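You operate a simulated robot arm through the tools that you are given. There is no shell and no other tool. Be economical: measure what you need, move in short steps, check, and stop when the job is done.

The job below is to be done with a simulated robot arm. You get a single attempt, and the scene is never put back.

## Task
Top up the little beige tub with salt water; put it back.
Fine: to its white band, under the spout, none spilt; teal dial back at off, sliding plate in the middle. Where these are worked on the way, their far stop is far enough and under half their travel is too little: teal dial.

It is judged by the outcome, as a careful person would: the job done as asked, and still so three seconds after it is handed in. It fails if anything else is knocked over, pushed out of place, dropped, spilled or broken.

## Robot
A 7-joint arm with a two-finger parallel gripper, fixed in place. Base frame: the origin is at the foot of the arm, x ahead of it, y to its left, z up; the work surface is at about z = 0. Units: m, degrees, N and s.
With the tool pointing down near the work surface it reaches from about 0.22 to 0.58 m from the base axis. Its first joint turns from -66.0 to 66.0 degrees. Payload 2.5 kg.
Tool frame: the origin (TCP) lies between the finger pads and is the grasp point; the fingertips stand 0.023 m ahead of it; z points along the fingers, y is the line along which they close. The gripper opens to 0.094 m. The fingers are 0.038 m wide and 0.01 m thick; the gripper's body (0.054 by 0.096 m) begins 0.039 m behind the TCP.
Orientation is that of the tool frame in the base frame, as [roll, pitch, yaw] about the fixed x, y, z axes, in that order (R = Rz(yaw) Ry(pitch) Rx(roll)). With the fingers straight down and closing along the base's y, the tool's x points along the base's -x, its y along +y and its z along -z.

## Interface
- The arm moves only by the tool arm_command. Its argument "rows" is a list of rows, each a list of 7 numbers: the shift along the base's x, y, z in units of 300 mm (1.0 is 300 mm), then the turn, a rotation vector about the base's x, y, z in units of 60 degrees (1.0 is 60 degrees), then the opening, from 0 (shut) to 1 (fully open). In form: [[dx, dy, dz, rx, ry, rz, grip], ...]. A call has 1 to 12 rows; each row is the pose to reach, as a shift and turn from the pose commanded when the call began. A call with a number of a shift or a turn outside -1 to 1 is refused whole. Each row takes 0.2 s and may step no farther than 0.05 m and 8.6 degrees from the row before; otherwise, or with a gripper value out of range, the whole call is refused. Where a pose cannot be reached the arm comes as near as it can. A force on the tool above 60 N (or 10 N above the force at the start of the call, whichever is more), or a blocked arm, ends the call early, and 0.2 s more pass. Each finger travels about 0.108 m/s and halts on what it meets, pressing with about 45 N; the grip force reading is that of the motor and also rises with nothing between the fingers. The clock runs only during rows and for 0.2 s after the last one: add rows that repeat a pose to give the fingers time. The reply holds the time, the measured pose of the TCP, the force on the tool along the base axes, the opening and the grip force, in the units named above and with some noise, with the torque about the TCP (base axes, N m) and any sound that the robot's microphone picked up, and new pictures: "pictures" is both (left out), scene, wrist or none.
- Cameras (640 x 400 px; columns grow to the right, rows downward): "scene" is fixed at [0.1199, -0.4108, 0.5406]; the picture's right is [0.81, -0.59, 0.00], its down [-0.37, -0.51, -0.78] and it looks along [0.45, 0.63, -0.63] (base axes); focal length 320 px, centre (320, 200). "wrist" rides on the gripper at [0.086, 0.016, -0.074] in the tool frame; the picture's right is [-0.18, 0.98, 0.00], its down [-0.58, -0.11, -0.81] and it looks along [-0.79, -0.15, 0.59] (tool axes); focal length 243 px, centre (320, 200). There is no depth. A picture from a camera that has moved, and an enlarged one, comes with that camera's place and axes in the base frame and with its lens.
- close_up(camera, box): a new picture of the part [left, top, right, bottom] of that camera's present view, enlarged. No time passes.
- job_done(): hands the job in; it is judged then, once.

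Go step by step. Nothing tells you positions but the pictures and the camera data: compare them with the known pose of the tool, close in by small moves and look again before you grip or let go. The budget is 120 turns and 200 pictures, counting those below and the enlarged ones. Unless the task says otherwise, let go and move clear before handing in, and close with one line.

The tools are called after "Emit:" by a JSON object that holds its "fn" and its "kwargs". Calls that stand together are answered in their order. arm_command: Moves the arm, as the interface text tells. Its arguments: {"type":"object","properties":{"rows":{"type":"array"},"pictures":{"type":"string","enum":["both","scene","wrist","none"]}},"required":["rows"]} The other tools are called the same way: close_up (camera, box) takes an enlarged picture of a part of a camera's view; job_done () hands the job in.

At the start:

```text
t: 0.0
position: [0.3334, -0.1139, 0.3094]
ee_rot: [179.9, 0.0, -179.9]
force: [0.4, -0.5, 1.0]
wrist_torque: [0.0, 0.0, 0.02]
width: 0.0938
grasp_force: 0.1
```

scene: 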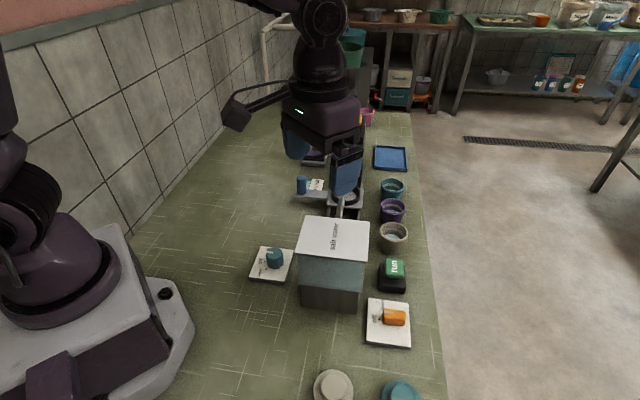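
wrist: 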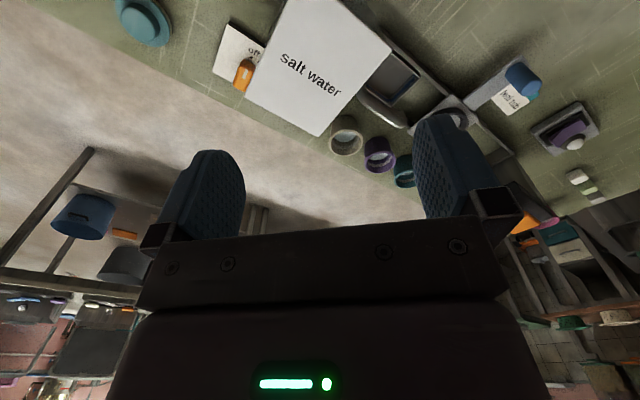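

I see a salt water box, dials around it, tubs in a row. I'll take close-ups first.

Emit:
{"fn": "close_up", "kwargs": {"camera": "scene", "box": [230, 200, 430, 360]}}

Emit:
{"fn": "close_up", "kwargs": {"camera": "scene", "box": [270, 110, 430, 240]}}

Emit:
{"fn": "close_up", "kwargs": {"camera": "wrist", "box": [210, 0, 610, 220]}}

```text
2.50 times, centred on (330, 280) of scene
camera zoom: at [0.1199, -0.4108, 0.5406], right [0.81, -0.59, 0.0], down [-0.37, -0.51, -0.78], along [0.45, 0.63, -0.63], focal length 800 px, centre (295, 0)
```

zoom: 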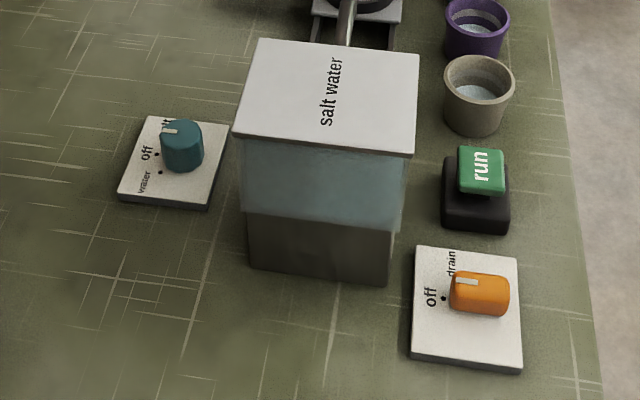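

```text
3.08 times, centred on (350, 175) of scene
camera zoom: at [0.1199, -0.4108, 0.5406], right [0.81, -0.59, 0.0], down [-0.37, -0.51, -0.78], along [0.45, 0.63, -0.63], focal length 984 px, centre (228, 277)
```

zoom: 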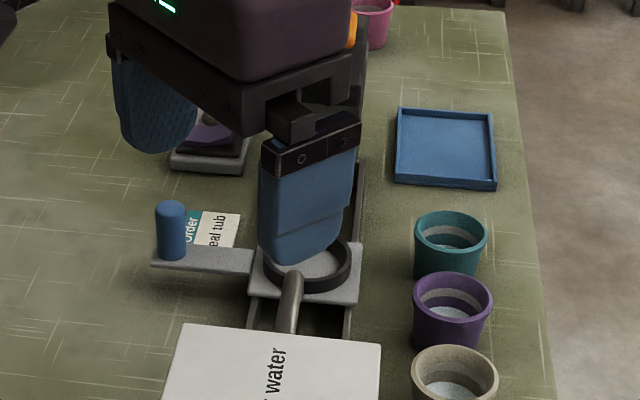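

```text
1.60 times, centred on (410, 110) of wrist
camera zoom: at [0.248, -0.0984, 0.3833], right [0.18, 0.98, 0.0], down [0.58, -0.11, 0.81], along [0.79, -0.15, -0.59], focal length 388 px, centre (176, 344)
```

zoom: 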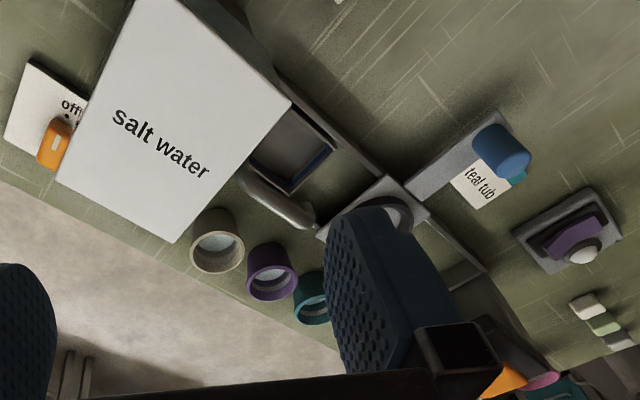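

The tub row is beige, purple, teal along the right edge. I'll move the arm aside to see the spout, the plate and the labels.

Emit:
{"fn": "arm_command", "kwargs": {"rows": [[-0.1, 0.1, 0.05, 0, 0, 0, 1], [-0.2, 0.2, 0.1, 0, 0, 0, 1], [-0.25, 0.33, 0.15, 0, 0, 0, 1], [-0.25, 0.45, 0.2, 0, 0, 0, 1], [-0.25, 0.6, 0.2, 0, 0, 0, 1], [-0.25, 0.7, 0.2, 0, 0, 0, 1]]}}

```text
t: 1.4
position: [0.2589, 0.0957, 0.3699]
ee_rot: [-180.0, 0.0, -179.9]
force: [-0.4, -0.4, 0.1]
wrist_torque: [0.02, 0.0, 0.0]
width: 0.0939
grasp_force: 0.1
camera wrist: at [0.1738, 0.1125, 0.4443], right [0.18, 0.98, 0.0], down [0.58, -0.11, 0.81], along [0.79, -0.15, -0.59], focal length 243 px, centre (320, 200)
```

scene: 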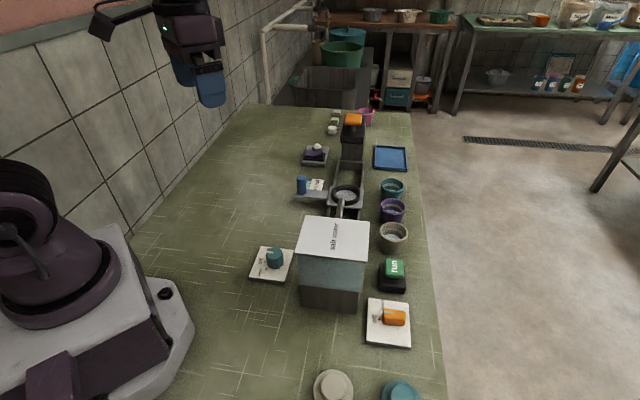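
wrist: 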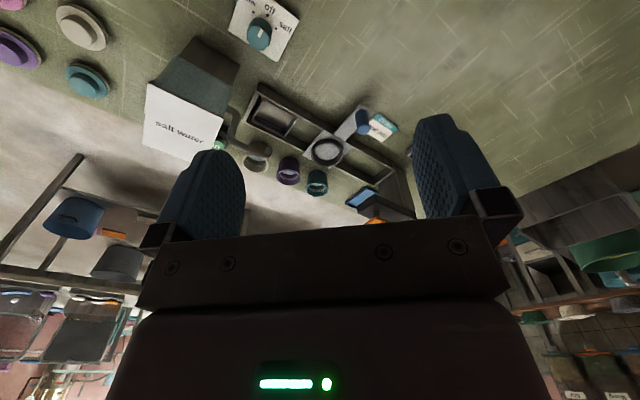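

Emit:
{"fn": "close_up", "kwargs": {"camera": "scene", "box": [290, 100, 420, 260]}}

Emit:
{"fn": "close_up", "kwargs": {"camera": "wrist", "box": [140, 0, 420, 210]}}

Emit:
{"fn": "close_up", "kwargs": {"camera": "scene", "box": [240, 235, 310, 295]}}

```text
2.50 times, centred on (355, 180) of scene
camera zoom: at [0.1199, -0.4108, 0.5406], right [0.81, -0.59, 0.0], down [-0.37, -0.51, -0.78], along [0.45, 0.63, -0.63], focal length 800 px, centre (232, 250)
```

zoom: 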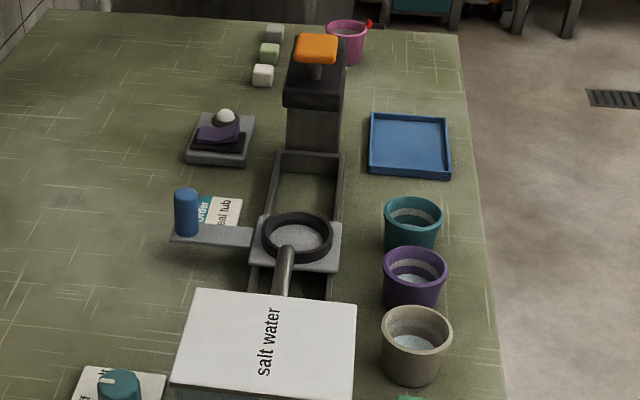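

```text
1.90 times, centred on (280, 105) of wrist
camera zoom: at [0.1738, 0.1125, 0.4443], right [0.18, 0.98, 0.0], down [0.58, -0.11, 0.81], along [0.79, -0.15, -0.59], focal length 462 px, centre (396, 381)
```

zoom: 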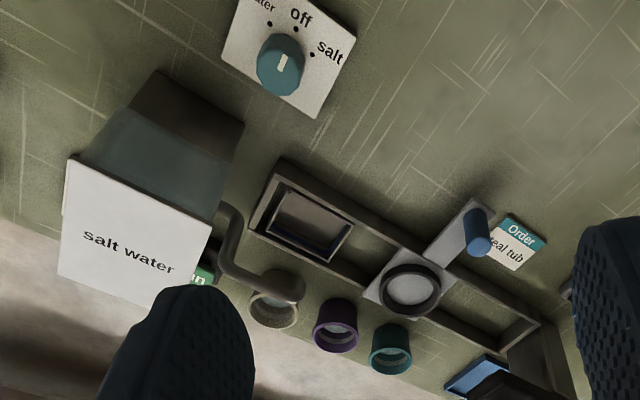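

```text
6.67 times, centred on (275, 265) of scene
camera zoom: at [0.1199, -0.4108, 0.5406], right [0.81, -0.59, 0.0], down [-0.37, -0.51, -0.78], along [0.45, 0.63, -0.63], focal length 2133 px, centre (620, -233)
```

zoom: 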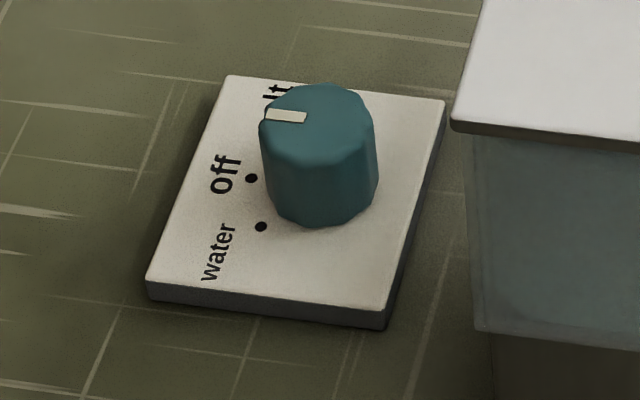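

Geometry from the two views: the beige tub is at about (0.536,-0.102), the ring at (0.535,0.06), the spout mouth at (0.44,-0.036), the peg at (0.452,0.136) and the dial at (0.30,0.0). The bench is turned 45°, so I'll go above the beige tub with the tool turned to match.

Emit:
{"fn": "arm_command", "kwargs": {"rows": [[0.1, -0.073, -0.03, 0, 0, 0.1, 0.9], [0.2, -0.147, -0.06, 0, 0, 0.2, 0.9], [0.3, -0.22, -0.1, 0, 0, 0.3, 0.9], [0.4, -0.293, -0.13, 0, 0, 0.4, 0.9], [0.5, -0.367, -0.16, 0, 0, 0.5, 0.9], [0.6, -0.44, -0.2, 0, 0, 0.6, 0.9], [0.7, -0.513, -0.23, 0, 0, 0.7, 0.9], [0.8, -0.587, -0.26, 0, 0, 0.75, 0.9], [0.9, -0.65, -0.3, 0, 0, 0.75, 0.9], [0.9, -0.65, -0.3, 0, 0, 0.75, 0.9]]}}

```text
t: 3.6
position: [0.5285, -0.0985, 0.2788]
ee_rot: [-180.0, 0.0, -135.0]
force: [-0.4, -0.9, 0.5]
wrist_torque: [-0.01, 0.02, 0.0]
width: 0.0844
grasp_force: 0.0
camera wrist: at [0.4578, -0.1487, 0.353], right [-0.57, 0.82, 0.0], down [0.49, 0.33, 0.81], along [0.66, 0.46, -0.59], focal length 243 px, centre (320, 200)
```

scene: 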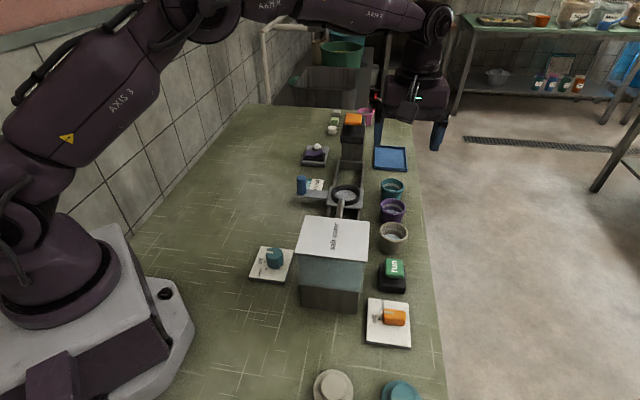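
wrist: 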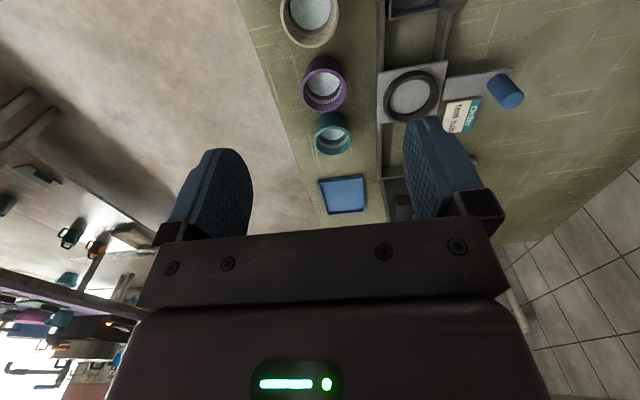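

The tub fix repeats at (0.535,-0.103). I'll descend partway above it.

Emit:
{"fn": "arm_command", "kwargs": {"rows": [[0.01, -0.005, -0.12, 0, 0, 0, 0.82], [0.022, -0.013, -0.25, 0, 0, 0, 0.82], [0.022, -0.013, -0.38, 0, 0, 0, 0.82], [0.022, -0.013, -0.5, 0, 0, 0, 0.82], [0.022, -0.013, -0.5, 0, 0, 0, 0.82]]}}

Emit:
{"fn": "close_up", "kwargs": {"camera": "scene", "box": [340, 160, 450, 270]}}

```text
t: 4.8
position: [0.5343, -0.1013, 0.1277]
ee_rot: [-180.0, 0.0, -135.0]
force: [-0.2, -0.4, 0.2]
wrist_torque: [0.02, -0.02, 0.0]
width: 0.0769
grasp_force: 0.0
camera wrist: at [0.4632, -0.1523, 0.2024], right [-0.56, 0.83, 0.0], down [0.49, 0.33, 0.81], along [0.67, 0.46, -0.59], focal length 243 px, centre (320, 200)
```

scene: 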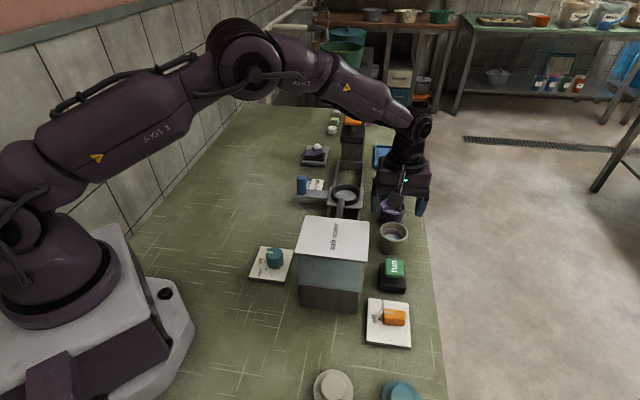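
wrist: 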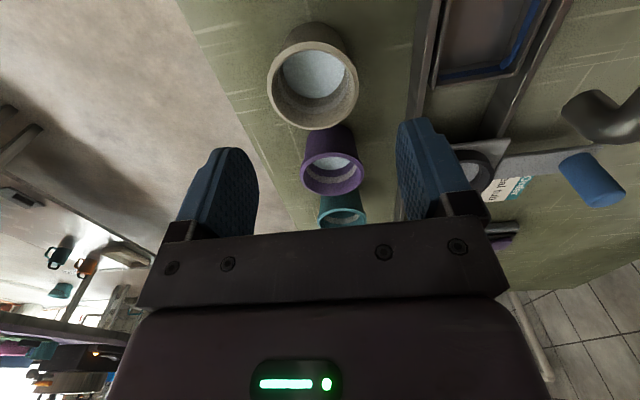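

```text
3.64 times, centred on (395, 215) of scene
camera zoom: at [0.1199, -0.4108, 0.5406], right [0.81, -0.59, 0.0], down [-0.37, -0.51, -0.78], along [0.45, 0.63, -0.63], focal length 1163 px, centre (47, 146)
```

zoom: 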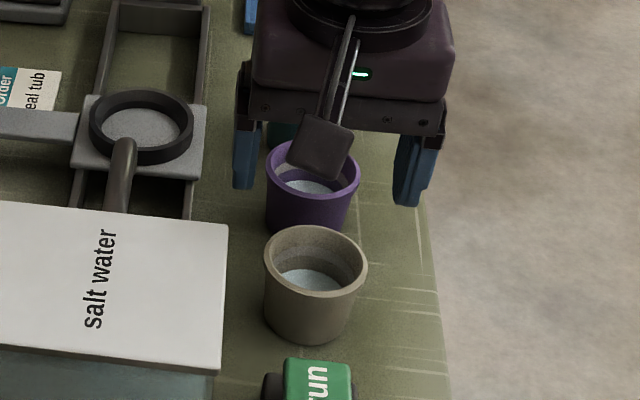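

The tub sits about 4 mm toward the table edge, so I'll correct for that and descend.

Emit:
{"fn": "arm_command", "kwargs": {"rows": [[0.011, -0.011, -0.08, 0, 0, 0, 0.82], [0.011, -0.011, -0.16, 0, 0, 0, 0.82], [0.011, -0.011, -0.24, 0, 0, 0, 0.82], [0.011, -0.011, -0.3, 0, 0, 0, 0.82], [0.011, -0.011, -0.3, 0, 0, 0, 0.82]]}}

Emit:
{"fn": "close_up", "kwargs": {"camera": "scene", "box": [340, 180, 450, 290]}}

```text
t: 6.0
position: [0.5391, -0.1062, 0.0374]
ee_rot: [-179.9, 0.0, -135.0]
force: [0.6, 1.0, -0.3]
wrist_torque: [-0.01, -0.01, 0.01]
width: 0.0771
grasp_force: 0.1
camera wrist: at [0.4671, -0.1565, 0.1118], right [-0.56, 0.83, 0.0], down [0.49, 0.33, 0.81], along [0.67, 0.46, -0.59], focal length 243 px, centre (320, 200)
```

scene: 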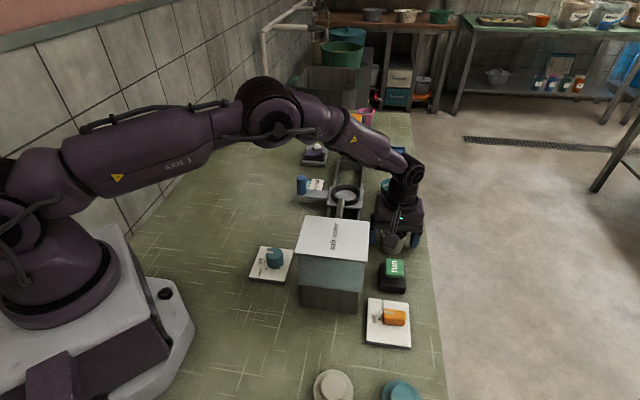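
wrist: 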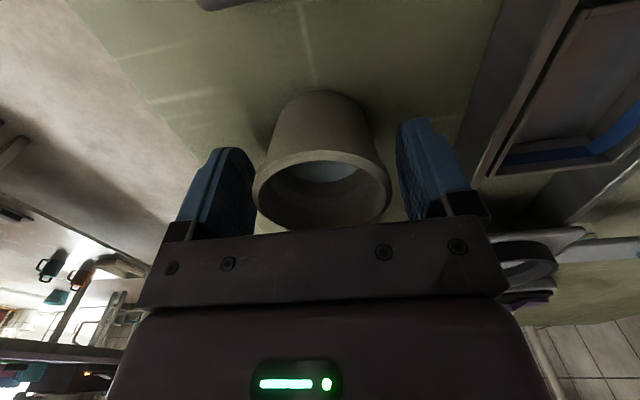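

```text
3.64 times, centred on (395, 235) of scene
camera zoom: at [0.1199, -0.4108, 0.5406], right [0.81, -0.59, 0.0], down [-0.37, -0.51, -0.78], along [0.45, 0.63, -0.63], focal length 1163 px, centre (47, 73)
```

zoom: 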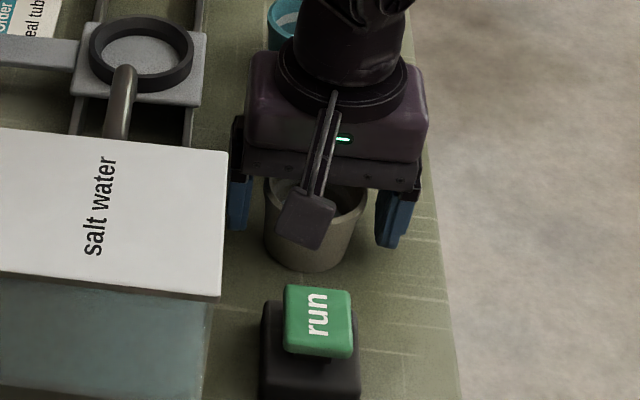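

The tub is centred between the fingers, so I'll nudge 5 mm back along the row and close.

Emit:
{"fn": "arm_command", "kwargs": {"rows": [[-0.012, -0.012, 0, 0, 0, 0, 0.82], [-0.012, -0.012, 0, 0, 0, 0, 0.7], [-0.012, -0.012, 0, 0, 0, 0, 0.5], [-0.012, -0.012, 0, 0, 0, 0, 0.4], [-0.012, -0.012, 0, 0, 0, 0, 0.4]], "pictures": "wrist"}}

```text
t: 7.2
position: [0.5347, -0.11, 0.0371]
ee_rot: [180.0, 0.1, -134.9]
force: [-0.1, 0.1, 0.3]
wrist_torque: [-0.02, -0.05, -0.01]
width: 0.0559
grasp_force: 45.8
camera wrist: at [0.463, -0.1605, 0.1124], right [-0.56, 0.83, 0.0], down [0.49, 0.33, 0.81], along [0.67, 0.46, -0.59], focal length 243 px, centre (320, 200)
```

wrist: 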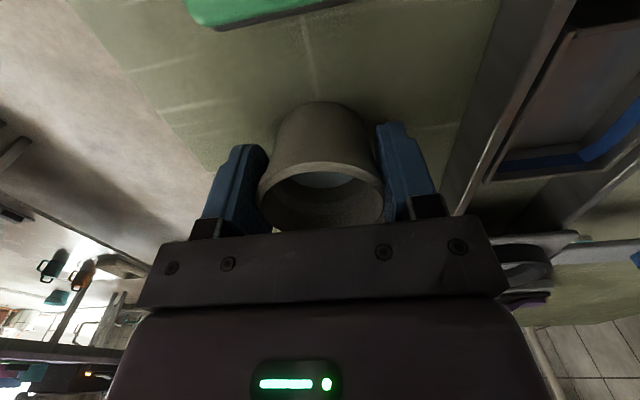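

The grip works, but the fingertips would be low enough to hit the ring wall. I'll re-grip about 13 mm higher.

Emit:
{"fn": "arm_command", "kwargs": {"rows": [[0, 0, 0, 0, 0, 0, 0.65], [0, 0, 0, 0, 0, 0, 0.75], [0, 0, 0.022, 0, 0, 0, 0.75], [0, 0, 0.043, 0, 0, 0, 0.75], [0, 0, 0.043, 0, 0, 0, 0.75], [0, 0, 0.043, 0, 0, 0, 0.5], [0, 0, 0.043, 0, 0, 0, 0.4], [0, 0, 0.043, 0, 0, 0, 0.4]], "pictures": "wrist"}}

```text
t: 9.0
position: [0.5347, -0.1103, 0.0507]
ee_rot: [-179.9, 0.0, -135.0]
force: [-0.7, 0.7, 0.4]
wrist_torque: [0.02, 0.05, -0.01]
width: 0.0558
grasp_force: 44.4
camera wrist: at [0.4634, -0.1602, 0.1258], right [-0.56, 0.83, 0.0], down [0.49, 0.33, 0.81], along [0.67, 0.46, -0.59], focal length 243 px, centre (320, 200)
```

wrist: 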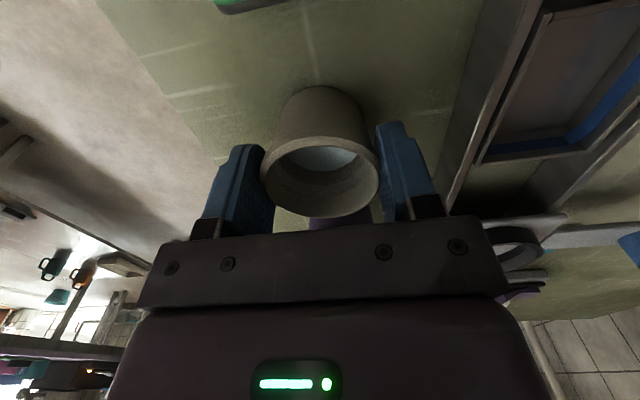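

Now the tub is centred at the TCP with the rim held. I'll lift gently and start turning so that the camera arm will stay clear of the spout.

Emit:
{"fn": "arm_command", "kwargs": {"rows": [[0, 0, 0.04, 0, 0, 0, 0.4], [0, 0, 0.12, 0, 0, 0, 0.4], [0, 0, 0.22, 0, 0, 0, 0.4], [0, 0, 0.31, 0, 0, -0.05, 0.4], [0, 0, 0.36, 0, 0, -0.15, 0.4], [0, 0, 0.36, 0, 0, -0.27, 0.4], [0, 0, 0.36, 0, 0, -0.39, 0.4], [0, 0, 0.36, 0, 0, -0.51, 0.4], [0, 0, 0.36, 0, 0, -0.62, 0.4], [0, 0, 0.36, 0, 0, -0.7, 0.4], [0, 0, 0.36, 0, 0, -0.75, 0.4], [0, 0, 0.36, 0, 0, -0.75, 0.4]]}}

```text
t: 11.6
position: [0.5345, -0.111, 0.1591]
ee_rot: [-180.0, 0.0, 179.9]
force: [0.0, -0.6, -1.1]
wrist_torque: [0.0, 0.03, 0.0]
width: 0.0556
grasp_force: 45.0
camera wrist: at [0.4491, -0.0942, 0.2341], right [0.19, 0.98, 0.0], down [0.58, -0.11, 0.81], along [0.79, -0.15, -0.59], focal length 243 px, centre (320, 200)
```

scene: 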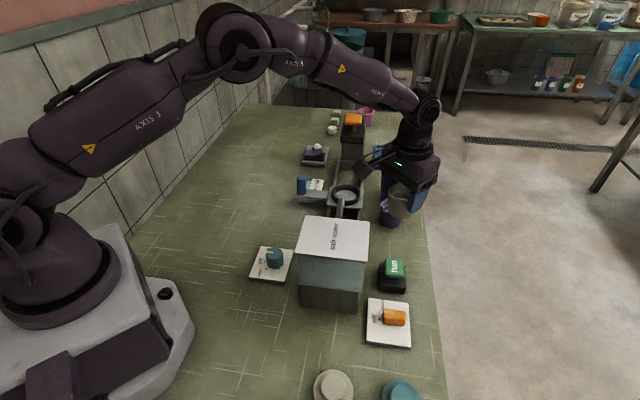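
wrist: 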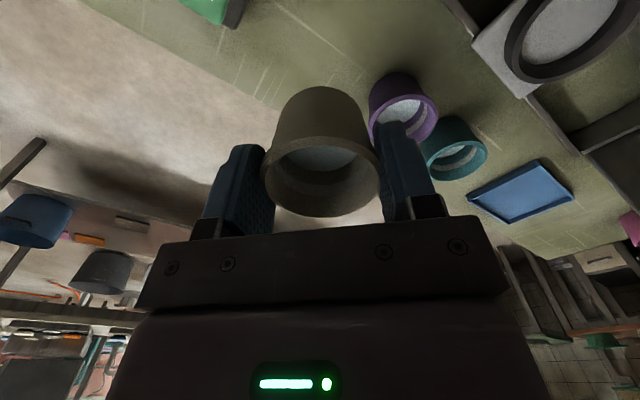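

Next I'll move above the ring while turning another 45°.

Emit:
{"fn": "arm_command", "kwargs": {"rows": [[0, 0.03, 0, 0, 0, -0.03, 0.4], [0, 0.09, 0, 0, 0, -0.1, 0.4], [0, 0.16, 0, 0, 0, -0.2, 0.4], [0, 0.24, 0, 0, 0, -0.3, 0.4], [0, 0.32, 0, 0, 0, -0.4, 0.4], [0, 0.4, 0, 0, 0, -0.5, 0.4], [0, 0.47, 0, 0, 0, -0.6, 0.4], [0, 0.53, 0, 0, 0, -0.68, 0.4], [0, 0.56, 0, 0, 0, -0.73, 0.4], [0, 0.563, 0, 0, 0, -0.75, 0.4], [0, 0.563, 0, 0, 0, -0.75, 0.4]]}}

Emit:
{"fn": "close_up", "kwargs": {"camera": "scene", "box": [290, 120, 420, 230]}}

```text
t: 14.0
position: [0.5361, 0.059, 0.1592]
ee_rot: [-180.0, 0.0, 135.0]
force: [-0.9, 0.3, -0.4]
wrist_torque: [-0.02, -0.04, 0.01]
width: 0.0556
grasp_force: 45.1
camera wrist: at [0.4864, 0.1317, 0.2337], right [0.83, 0.56, 0.0], down [0.33, -0.49, 0.81], along [0.46, -0.67, -0.59], focal length 243 px, centre (320, 200)
```

scene: 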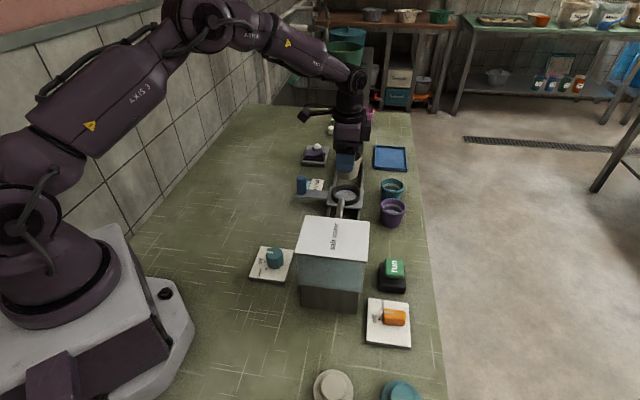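
wrist: 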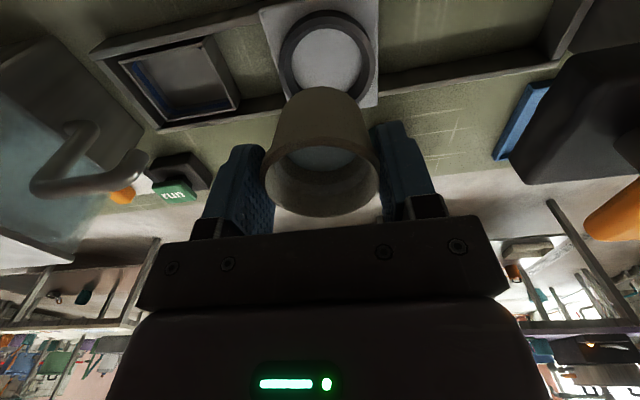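

```text
3.64 times, centred on (355, 175) of scene
camera zoom: at [0.1199, -0.4108, 0.5406], right [0.81, -0.59, 0.0], down [-0.37, -0.51, -0.78], along [0.45, 0.63, -0.63], focal length 1163 px, centre (193, 291)
```

zoom: 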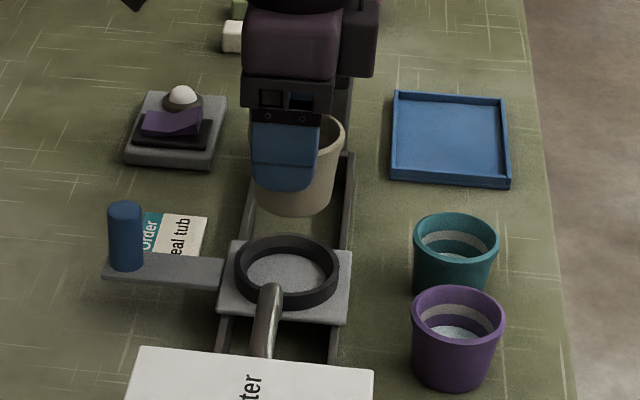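

The ring appears at about (0.538,0.068). I'll shift toward it, lower to just above and recheck.

Emit:
{"fn": "arm_command", "kwargs": {"rows": [[0.005, 0.01, -0.03, 0, 0, 0, 0.4], [0.01, 0.023, -0.08, 0, 0, 0, 0.4], [0.01, 0.023, -0.13, 0, 0, 0, 0.4], [0.01, 0.023, -0.15, 0, 0, 0, 0.4], [0.01, 0.023, -0.15, 0, 0, 0, 0.4]]}}

Emit:
{"fn": "close_up", "kwargs": {"camera": "scene", "box": [300, 140, 390, 220]}}

Emit:
{"fn": "close_up", "kwargs": {"camera": "wrist", "box": [200, 0, 440, 240]}}

```text
t: 15.2
position: [0.5382, 0.0656, 0.115]
ee_rot: [-180.0, 0.0, 135.0]
force: [0.1, 0.4, 0.6]
wrist_torque: [-0.01, -0.01, 0.0]
width: 0.0559
grasp_force: 45.3
camera wrist: at [0.4896, 0.1378, 0.1891], right [0.83, 0.56, 0.0], down [0.33, -0.49, 0.81], along [0.46, -0.67, -0.59], focal length 243 px, centre (320, 200)
```

scene: 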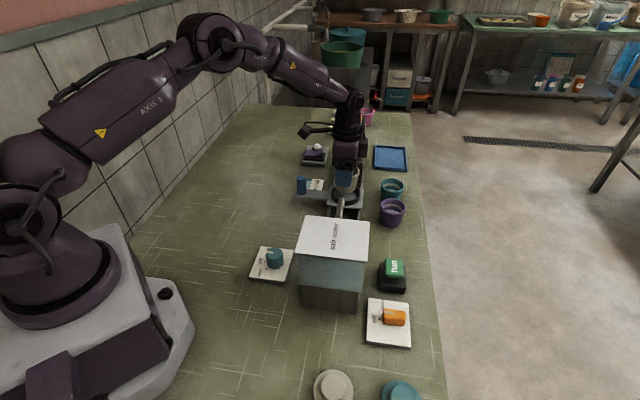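
wrist: 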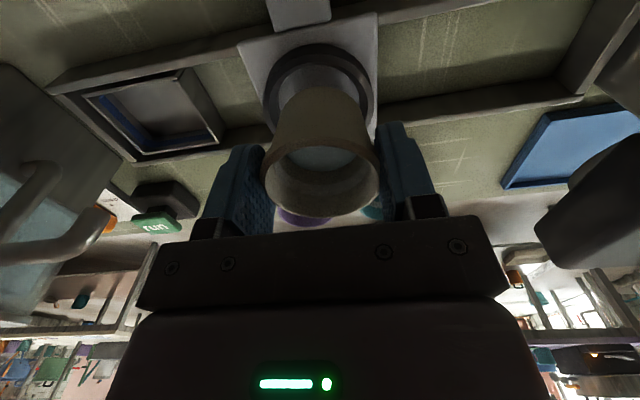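

```text
5.00 times, centred on (345, 180) of scene
camera zoom: at [0.1199, -0.4108, 0.5406], right [0.81, -0.59, 0.0], down [-0.37, -0.51, -0.78], along [0.45, 0.63, -0.63], focal length 1600 px, centre (195, 300)
```

zoom: 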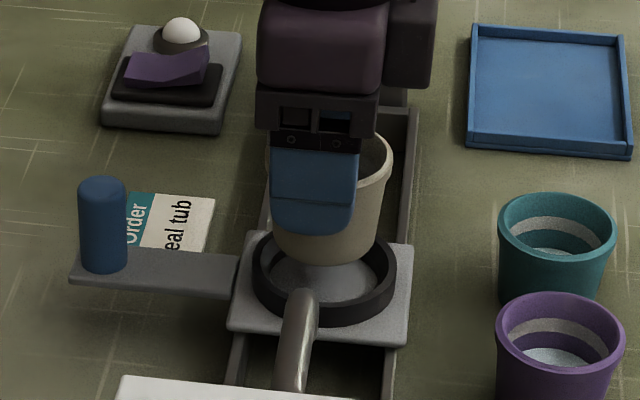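

```text
1.67 times, centred on (320, 120) of wrist
camera zoom: at [0.4896, 0.1378, 0.1891], right [0.83, 0.56, 0.0], down [0.33, -0.49, 0.81], along [0.46, -0.67, -0.59], focal length 404 px, centre (320, 333)
```

zoom: 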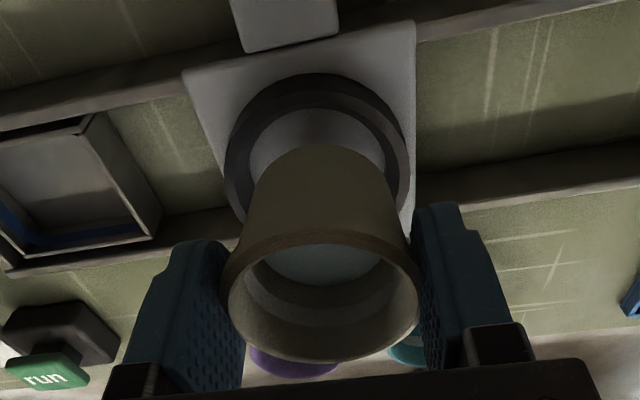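

Alignment is near. I'll lower another centimetre to cut the parallax and look again.

Emit:
{"fn": "arm_command", "kwargs": {"rows": [[-0.003, 0.003, -0.02, 0, 0, 0, 0.4], [-0.003, 0.003, -0.04, 0, 0, 0, 0.4], [-0.003, 0.003, -0.04, 0, 0, 0, 0.4]], "pictures": "none"}}

Emit:
{"fn": "close_up", "kwargs": {"camera": "scene", "box": [320, 160, 380, 210]}}

Emit:
{"fn": "close_up", "kwargs": {"camera": "wrist", "box": [240, 20, 400, 220]}}

```text
t: 16.0
position: [0.5377, 0.0669, 0.1028]
ee_rot: [180.0, 0.0, 135.0]
force: [-0.8, -0.3, -0.2]
wrist_torque: [0.0, 0.02, -0.02]
width: 0.0557
grasp_force: 45.3
```

```text
8.00 times, centred on (350, 185) of scene
camera zoom: at [0.1199, -0.4108, 0.5406], right [0.81, -0.59, 0.0], down [-0.37, -0.51, -0.78], along [0.45, 0.63, -0.63], focal length 2559 px, centre (80, 320)
```

zoom: 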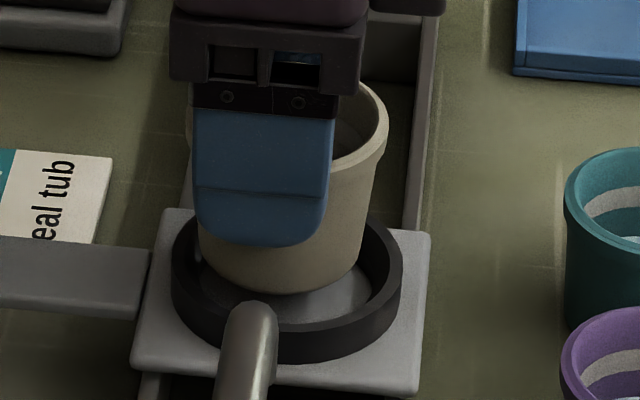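

```text
2.00 times, centred on (320, 120) of wrist
camera zoom: at [0.4886, 0.1391, 0.1778], right [0.83, 0.56, 0.0], down [0.33, -0.49, 0.81], along [0.46, -0.67, -0.59], focal length 485 px, centre (320, 360)
```

zoom: 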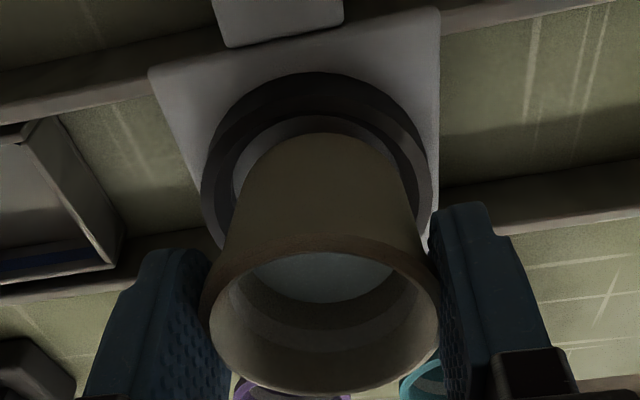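

Both views agree to within about 2 mm and the ring has about 4 mm clearance. I'll lower slowly and watch the force.

Emit:
{"fn": "arm_command", "kwargs": {"rows": [[0.003, -0.003, -0.015, 0, 0, 0, 0.4], [0.003, -0.003, -0.03, 0, 0, 0, 0.4], [0.003, -0.003, -0.045, 0, 0, 0, 0.4], [0.003, -0.003, -0.045, 0, 0, 0, 0.4]], "pictures": "none"}}

Emit:
{"fn": "close_up", "kwargs": {"camera": "scene", "box": [320, 160, 380, 210]}}

Emit:
{"fn": "close_up", "kwargs": {"camera": "wrist", "box": [240, 20, 400, 220]}}

```text
t: 17.0
position: [0.5387, 0.0658, 0.0898]
ee_rot: [-180.0, 0.0, 135.0]
force: [0.2, 0.0, -1.0]
wrist_torque: [-0.05, 0.01, 0.02]
width: 0.0559
grasp_force: 45.1
```

```text
8.00 times, centred on (350, 185) of scene
camera zoom: at [0.1199, -0.4108, 0.5406], right [0.81, -0.59, 0.0], down [-0.37, -0.51, -0.78], along [0.45, 0.63, -0.63], focal length 2559 px, centre (80, 320)
```

zoom: 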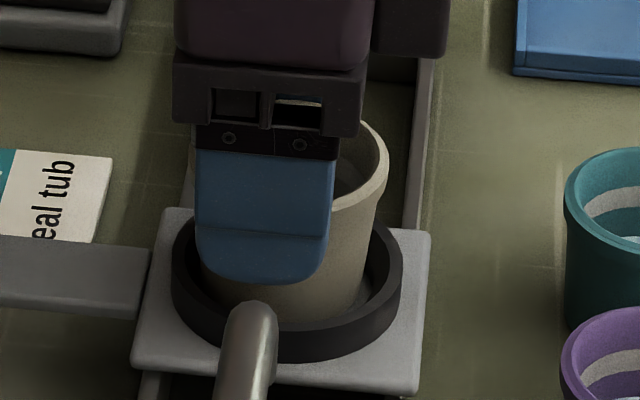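

```text
2.00 times, centred on (320, 120) of wrist
camera zoom: at [0.4893, 0.1381, 0.164], right [0.83, 0.56, 0.0], down [0.33, -0.49, 0.81], along [0.46, -0.67, -0.59], focal length 485 px, centre (320, 360)
```

zoom: 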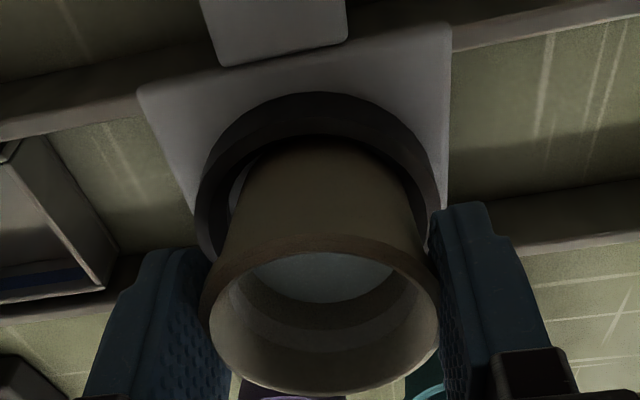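

The tub is inside the ring without touching. I'll continue down until it meets the plate.

Emit:
{"fn": "arm_command", "kwargs": {"rows": [[0.003, -0.003, -0.01, 0, 0, 0, 0.4], [0.003, -0.003, -0.02, 0, 0, 0, 0.4], [0.003, -0.003, -0.025, 0, 0, 0, 0.4], [0.003, -0.003, -0.03, 0, 0, 0, 0.4], [0.003, -0.003, -0.03, 0, 0, 0, 0.4]], "pictures": "none"}}

Emit:
{"fn": "close_up", "kwargs": {"camera": "scene", "box": [320, 160, 380, 210]}}

```text
t: 18.2
position: [0.5419, 0.0649, 0.083]
ee_rot: [179.6, 0.2, 135.1]
force: [-0.8, 0.6, 31.7]
wrist_torque: [-0.22, -0.25, 0.2]
width: 0.0546
grasp_force: 45.1
```

```text
8.00 times, centred on (350, 185) of scene
camera zoom: at [0.1197, -0.4109, 0.5406], right [0.81, -0.59, 0.0], down [-0.37, -0.51, -0.78], along [0.46, 0.63, -0.63], focal length 2559 px, centre (80, 320)
```

zoom: 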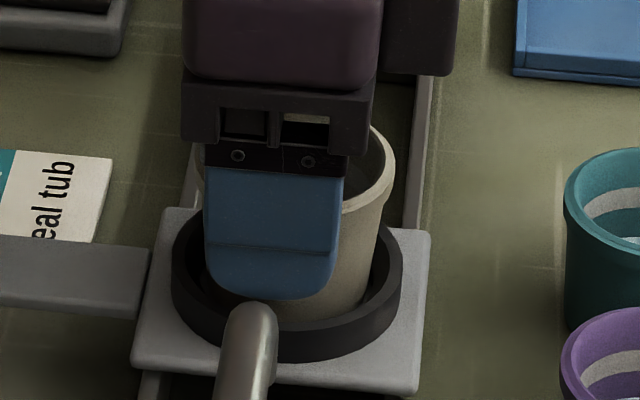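

Contact at z≈0.083 means the tub is seated. I'll ease the pressure, open modestly and rise.

Emit:
{"fn": "arm_command", "kwargs": {"rows": [[0, 0, 0.008, 0, 0, 0, 0.4], [0, 0, 0.008, 0, 0, 0, 0.6], [0, 0, 0.008, 0, 0, 0, 0.75], [0, 0, 0.008, 0, 0, 0, 0.8], [0, 0, 0.1, 0, 0, 0, 0.8], [0, 0, 0.25, 0, 0, 0, 0.8], [0, 0, 0.38, 0, 0, 0, 0.8]]}}

Emit:
{"fn": "close_up", "kwargs": {"camera": "scene", "box": [290, 140, 400, 230]}}

Emit:
{"fn": "close_up", "kwargs": {"camera": "wrist", "box": [200, 0, 440, 200]}}

```text
t: 19.8
position: [0.5387, 0.0635, 0.1948]
ee_rot: [180.0, -0.1, 134.9]
force: [0.4, 0.0, -0.5]
wrist_torque: [0.0, 0.01, 0.03]
width: 0.075
grasp_force: 0.0
camera wrist: at [0.4899, 0.1355, 0.2689], right [0.82, 0.57, 0.0], down [0.33, -0.49, 0.81], along [0.46, -0.67, -0.59], focal length 243 px, centre (320, 200)
```

scene: 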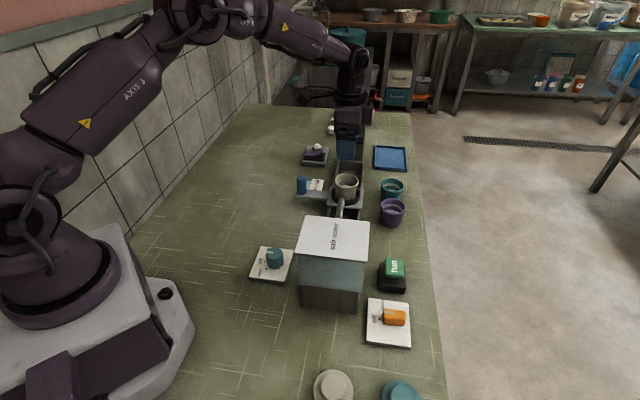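
wrist: 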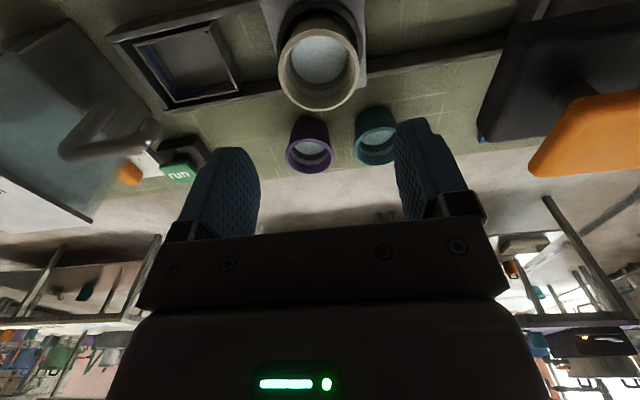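

```text
4.44 times, centred on (345, 185) of scene
camera zoom: at [0.1199, -0.4108, 0.5406], right [0.81, -0.59, 0.0], down [-0.37, -0.51, -0.78], along [0.45, 0.63, -0.63], focal length 1422 px, centre (209, 267)
```

zoom: 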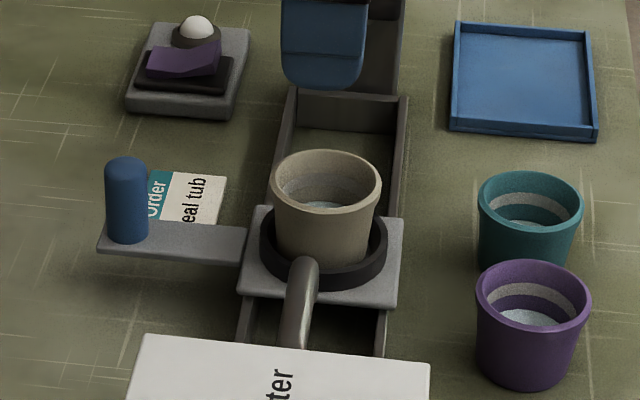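

```text
2.00 times, centred on (320, 100) of wrist
camera zoom: at [0.4899, 0.1355, 0.2689], right [0.82, 0.57, 0.0], down [0.33, -0.49, 0.81], along [0.46, -0.67, -0.59], focal length 485 px, centre (320, 400)
```

zoom: 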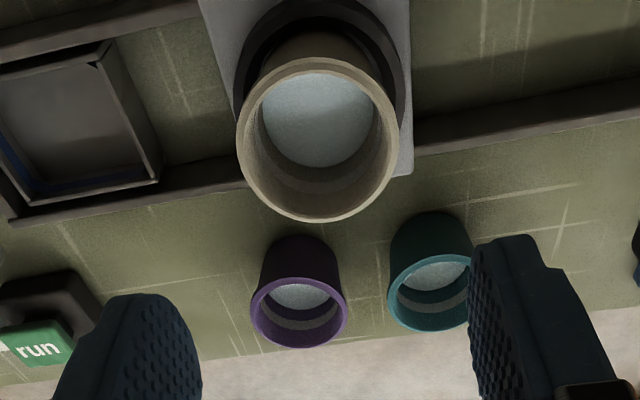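

The tub is seated upright in the ring. I'll move above the blue peg with the same orientation.

Emit:
{"fn": "arm_command", "kwargs": {"rows": [[-0.1, 0.085, 0, 0, 0, 0, 0.6], [-0.2, 0.17, 0, 0, 0, 0, 0.5], [-0.29, 0.252, -0.03, 0, 0, 0, 0.5], [-0.29, 0.252, -0.117, 0, 0, 0, 0.5], [-0.29, 0.252, -0.117, 0, 0, 0, 0.5]]}}

Emit:
{"fn": "close_up", "kwargs": {"camera": "scene", "box": [270, 130, 380, 220]}}

```text
t: 21.0
position: [0.4509, 0.1412, 0.1588]
ee_rot: [180.0, 0.0, 134.9]
force: [0.5, 0.1, -1.1]
wrist_torque: [-0.01, 0.0, 0.03]
width: 0.0472
grasp_force: 0.0
camera wrist: at [0.4023, 0.2125, 0.2339], right [0.83, 0.56, 0.0], down [0.33, -0.49, 0.81], along [0.46, -0.67, -0.59], focal length 243 px, centre (320, 200)
```

scene: 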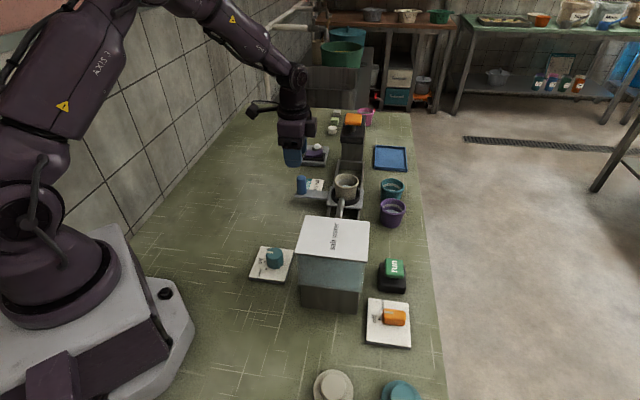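
wrist: 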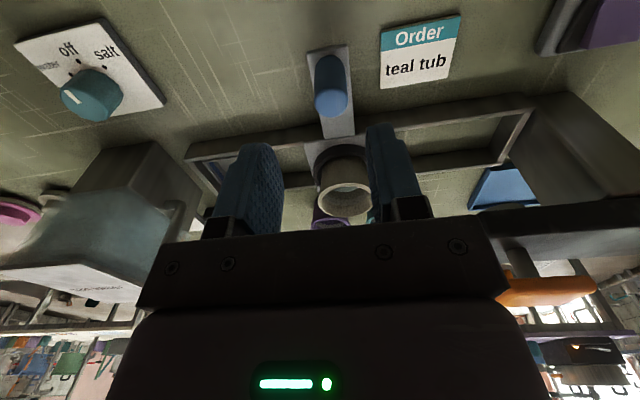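

```text
4.44 times, centred on (325, 175) of scene
camera zoom: at [0.1199, -0.4108, 0.5406], right [0.81, -0.59, 0.0], down [-0.37, -0.51, -0.78], along [0.45, 0.63, -0.63], focal length 1422 px, centre (298, 311)
```

zoom: 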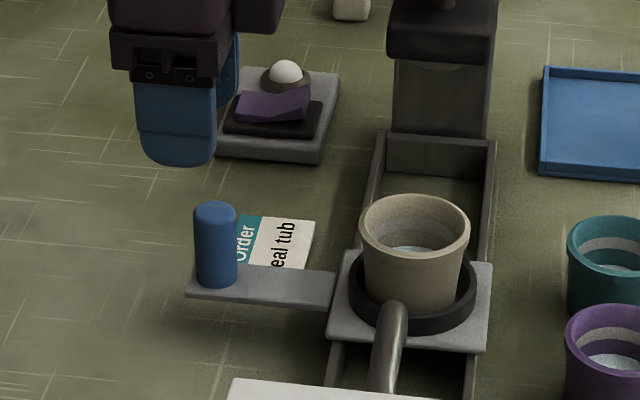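

The peg is at about (0.459,0.141). I'll shift and lower close above it.

Emit:
{"fn": "arm_command", "kwargs": {"rows": [[0.015, 0, -0.06, 0, 0, 0, 0.5], [0.027, 0, -0.13, 0, 0, 0, 0.5], [0.027, 0, -0.13, 0, 0, 0, 0.5]], "pictures": "wrist"}}

Emit:
{"fn": "close_up", "kwargs": {"camera": "scene", "box": [270, 130, 380, 220]}}

```text
t: 21.8
position: [0.459, 0.1403, 0.1202]
ee_rot: [-179.9, 0.1, 134.9]
force: [0.3, 0.2, 0.5]
wrist_torque: [0.03, 0.01, -0.01]
width: 0.0467
grasp_force: 0.0
camera wrist: at [0.4108, 0.2124, 0.1954], right [0.83, 0.56, 0.0], down [0.33, -0.49, 0.81], along [0.46, -0.67, -0.59], focal length 243 px, centre (320, 200)
```

wrist: 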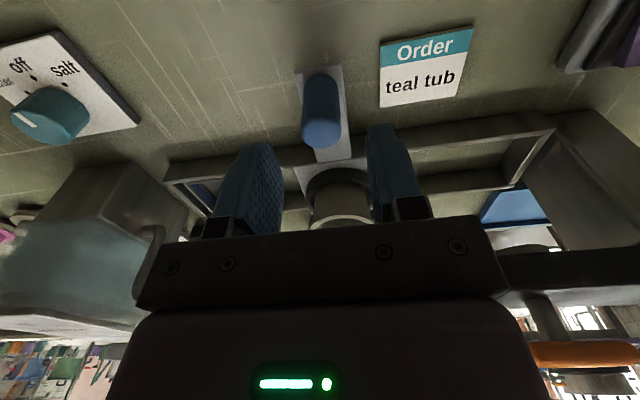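

```text
4.44 times, centred on (325, 175) of scene
camera zoom: at [0.1199, -0.4108, 0.5406], right [0.81, -0.59, 0.0], down [-0.37, -0.51, -0.78], along [0.45, 0.63, -0.63], focal length 1422 px, centre (298, 311)
```

zoom: 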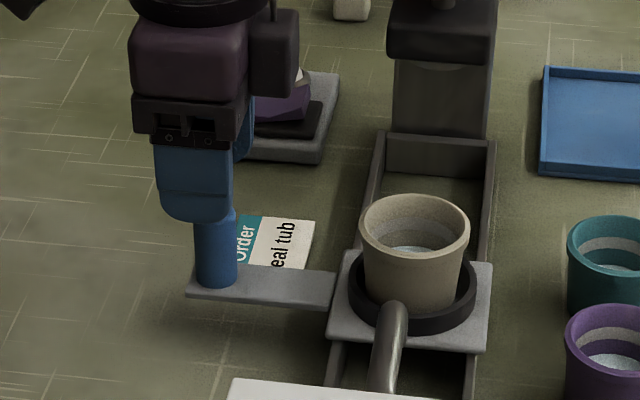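

The peg is centred between the fingers. I'll lower around it and close.

Emit:
{"fn": "arm_command", "kwargs": {"rows": [[0.007, -0.007, -0.06, 0, 0, 0, 0.5], [0.007, -0.007, -0.12, 0, 0, 0, 0.5], [0.007, -0.007, -0.16, 0, 0, 0, 0.5], [0.007, -0.007, -0.16, 0, 0, 0, 0.35], [0.007, -0.007, -0.16, 0, 0, 0, 0.2], [0.007, -0.007, -0.16, 0, 0, 0, 0.15], [0.007, -0.007, -0.16, 0, 0, 0, 0.15]]}}

Emit:
{"fn": "close_up", "kwargs": {"camera": "scene", "box": [270, 130, 380, 220]}}

```text
t: 23.4
position: [0.4621, 0.1376, 0.0713]
ee_rot: [-179.9, 0.0, 135.0]
force: [2.2, -0.1, -4.7]
wrist_torque: [0.17, -0.05, -0.03]
width: 0.0231
grasp_force: 45.2
camera wrist: at [0.4129, 0.2103, 0.1467], right [0.83, 0.56, 0.0], down [0.33, -0.49, 0.81], along [0.46, -0.67, -0.59], focal length 243 px, centre (320, 200)
```

scene: 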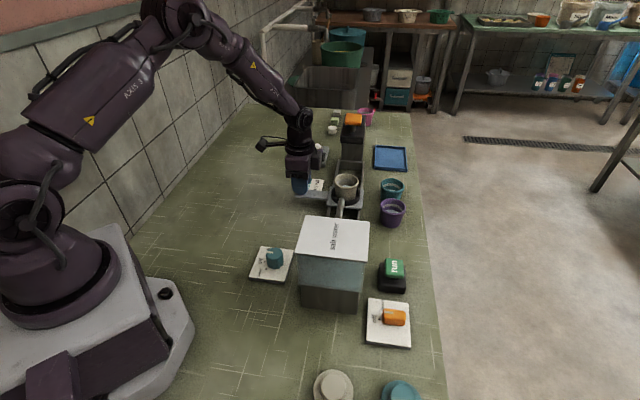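
wrist: 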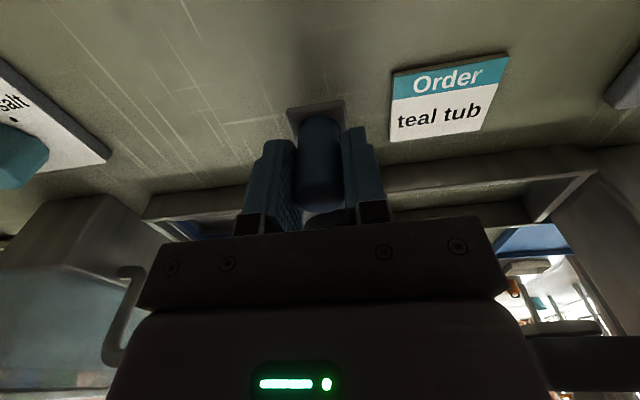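

```text
4.44 times, centred on (325, 175) of scene
camera zoom: at [0.1199, -0.4108, 0.5406], right [0.81, -0.59, 0.0], down [-0.37, -0.51, -0.78], along [0.45, 0.63, -0.63], focal length 1422 px, centre (298, 311)
```

zoom: 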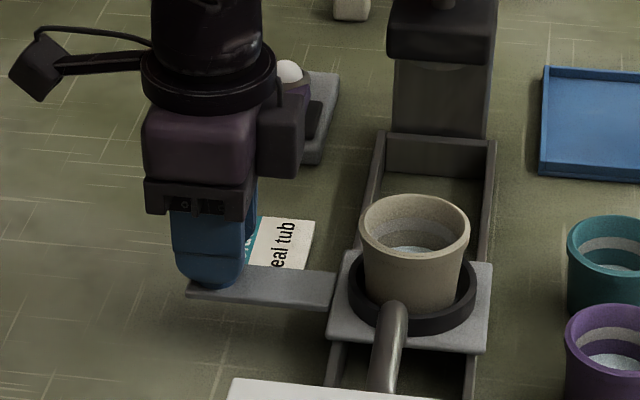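

I hold the peg. I'll slide the plate gently toward the spout along the rails, part way first.

Emit:
{"fn": "arm_command", "kwargs": {"rows": [[-0.015, -0.015, 0, 0, 0, 0, 0.15], [-0.04, -0.04, 0, 0, 0, 0, 0.15], [-0.07, -0.07, 0, 0, 0, 0, 0.15], [-0.1, -0.1, 0, 0, 0, 0, 0.15], [-0.13, -0.13, 0, 0, 0, 0, 0.15], [-0.15, -0.15, 0, 0, 0, 0, 0.15]], "pictures": "scene"}}

Emit:
{"fn": "close_up", "kwargs": {"camera": "scene", "box": [270, 130, 380, 220]}}

```text
t: 24.8
position: [0.416, 0.0917, 0.0714]
ee_rot: [-180.0, 0.0, 135.1]
force: [3.0, -3.0, -12.5]
wrist_torque: [-0.52, -0.4, 0.01]
width: 0.0236
grasp_force: 45.3
```

scene: 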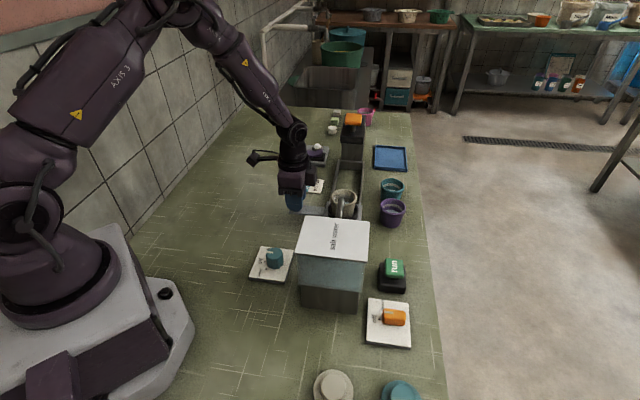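

```text
4.44 times, centred on (325, 175) of scene
camera zoom: at [0.12, -0.4108, 0.5406], right [0.81, -0.59, 0.0], down [-0.37, -0.51, -0.78], along [0.45, 0.63, -0.63], focal length 1422 px, centre (298, 311)
```

zoom: 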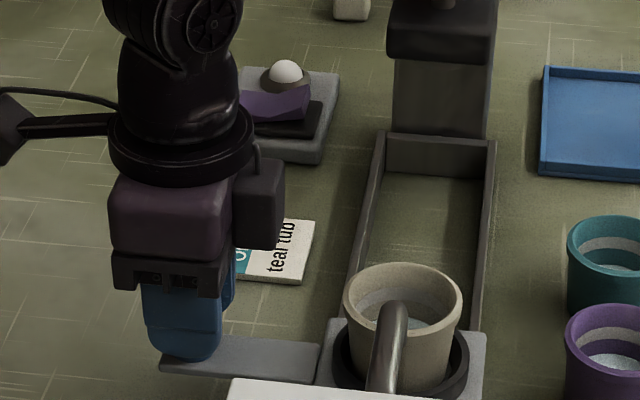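

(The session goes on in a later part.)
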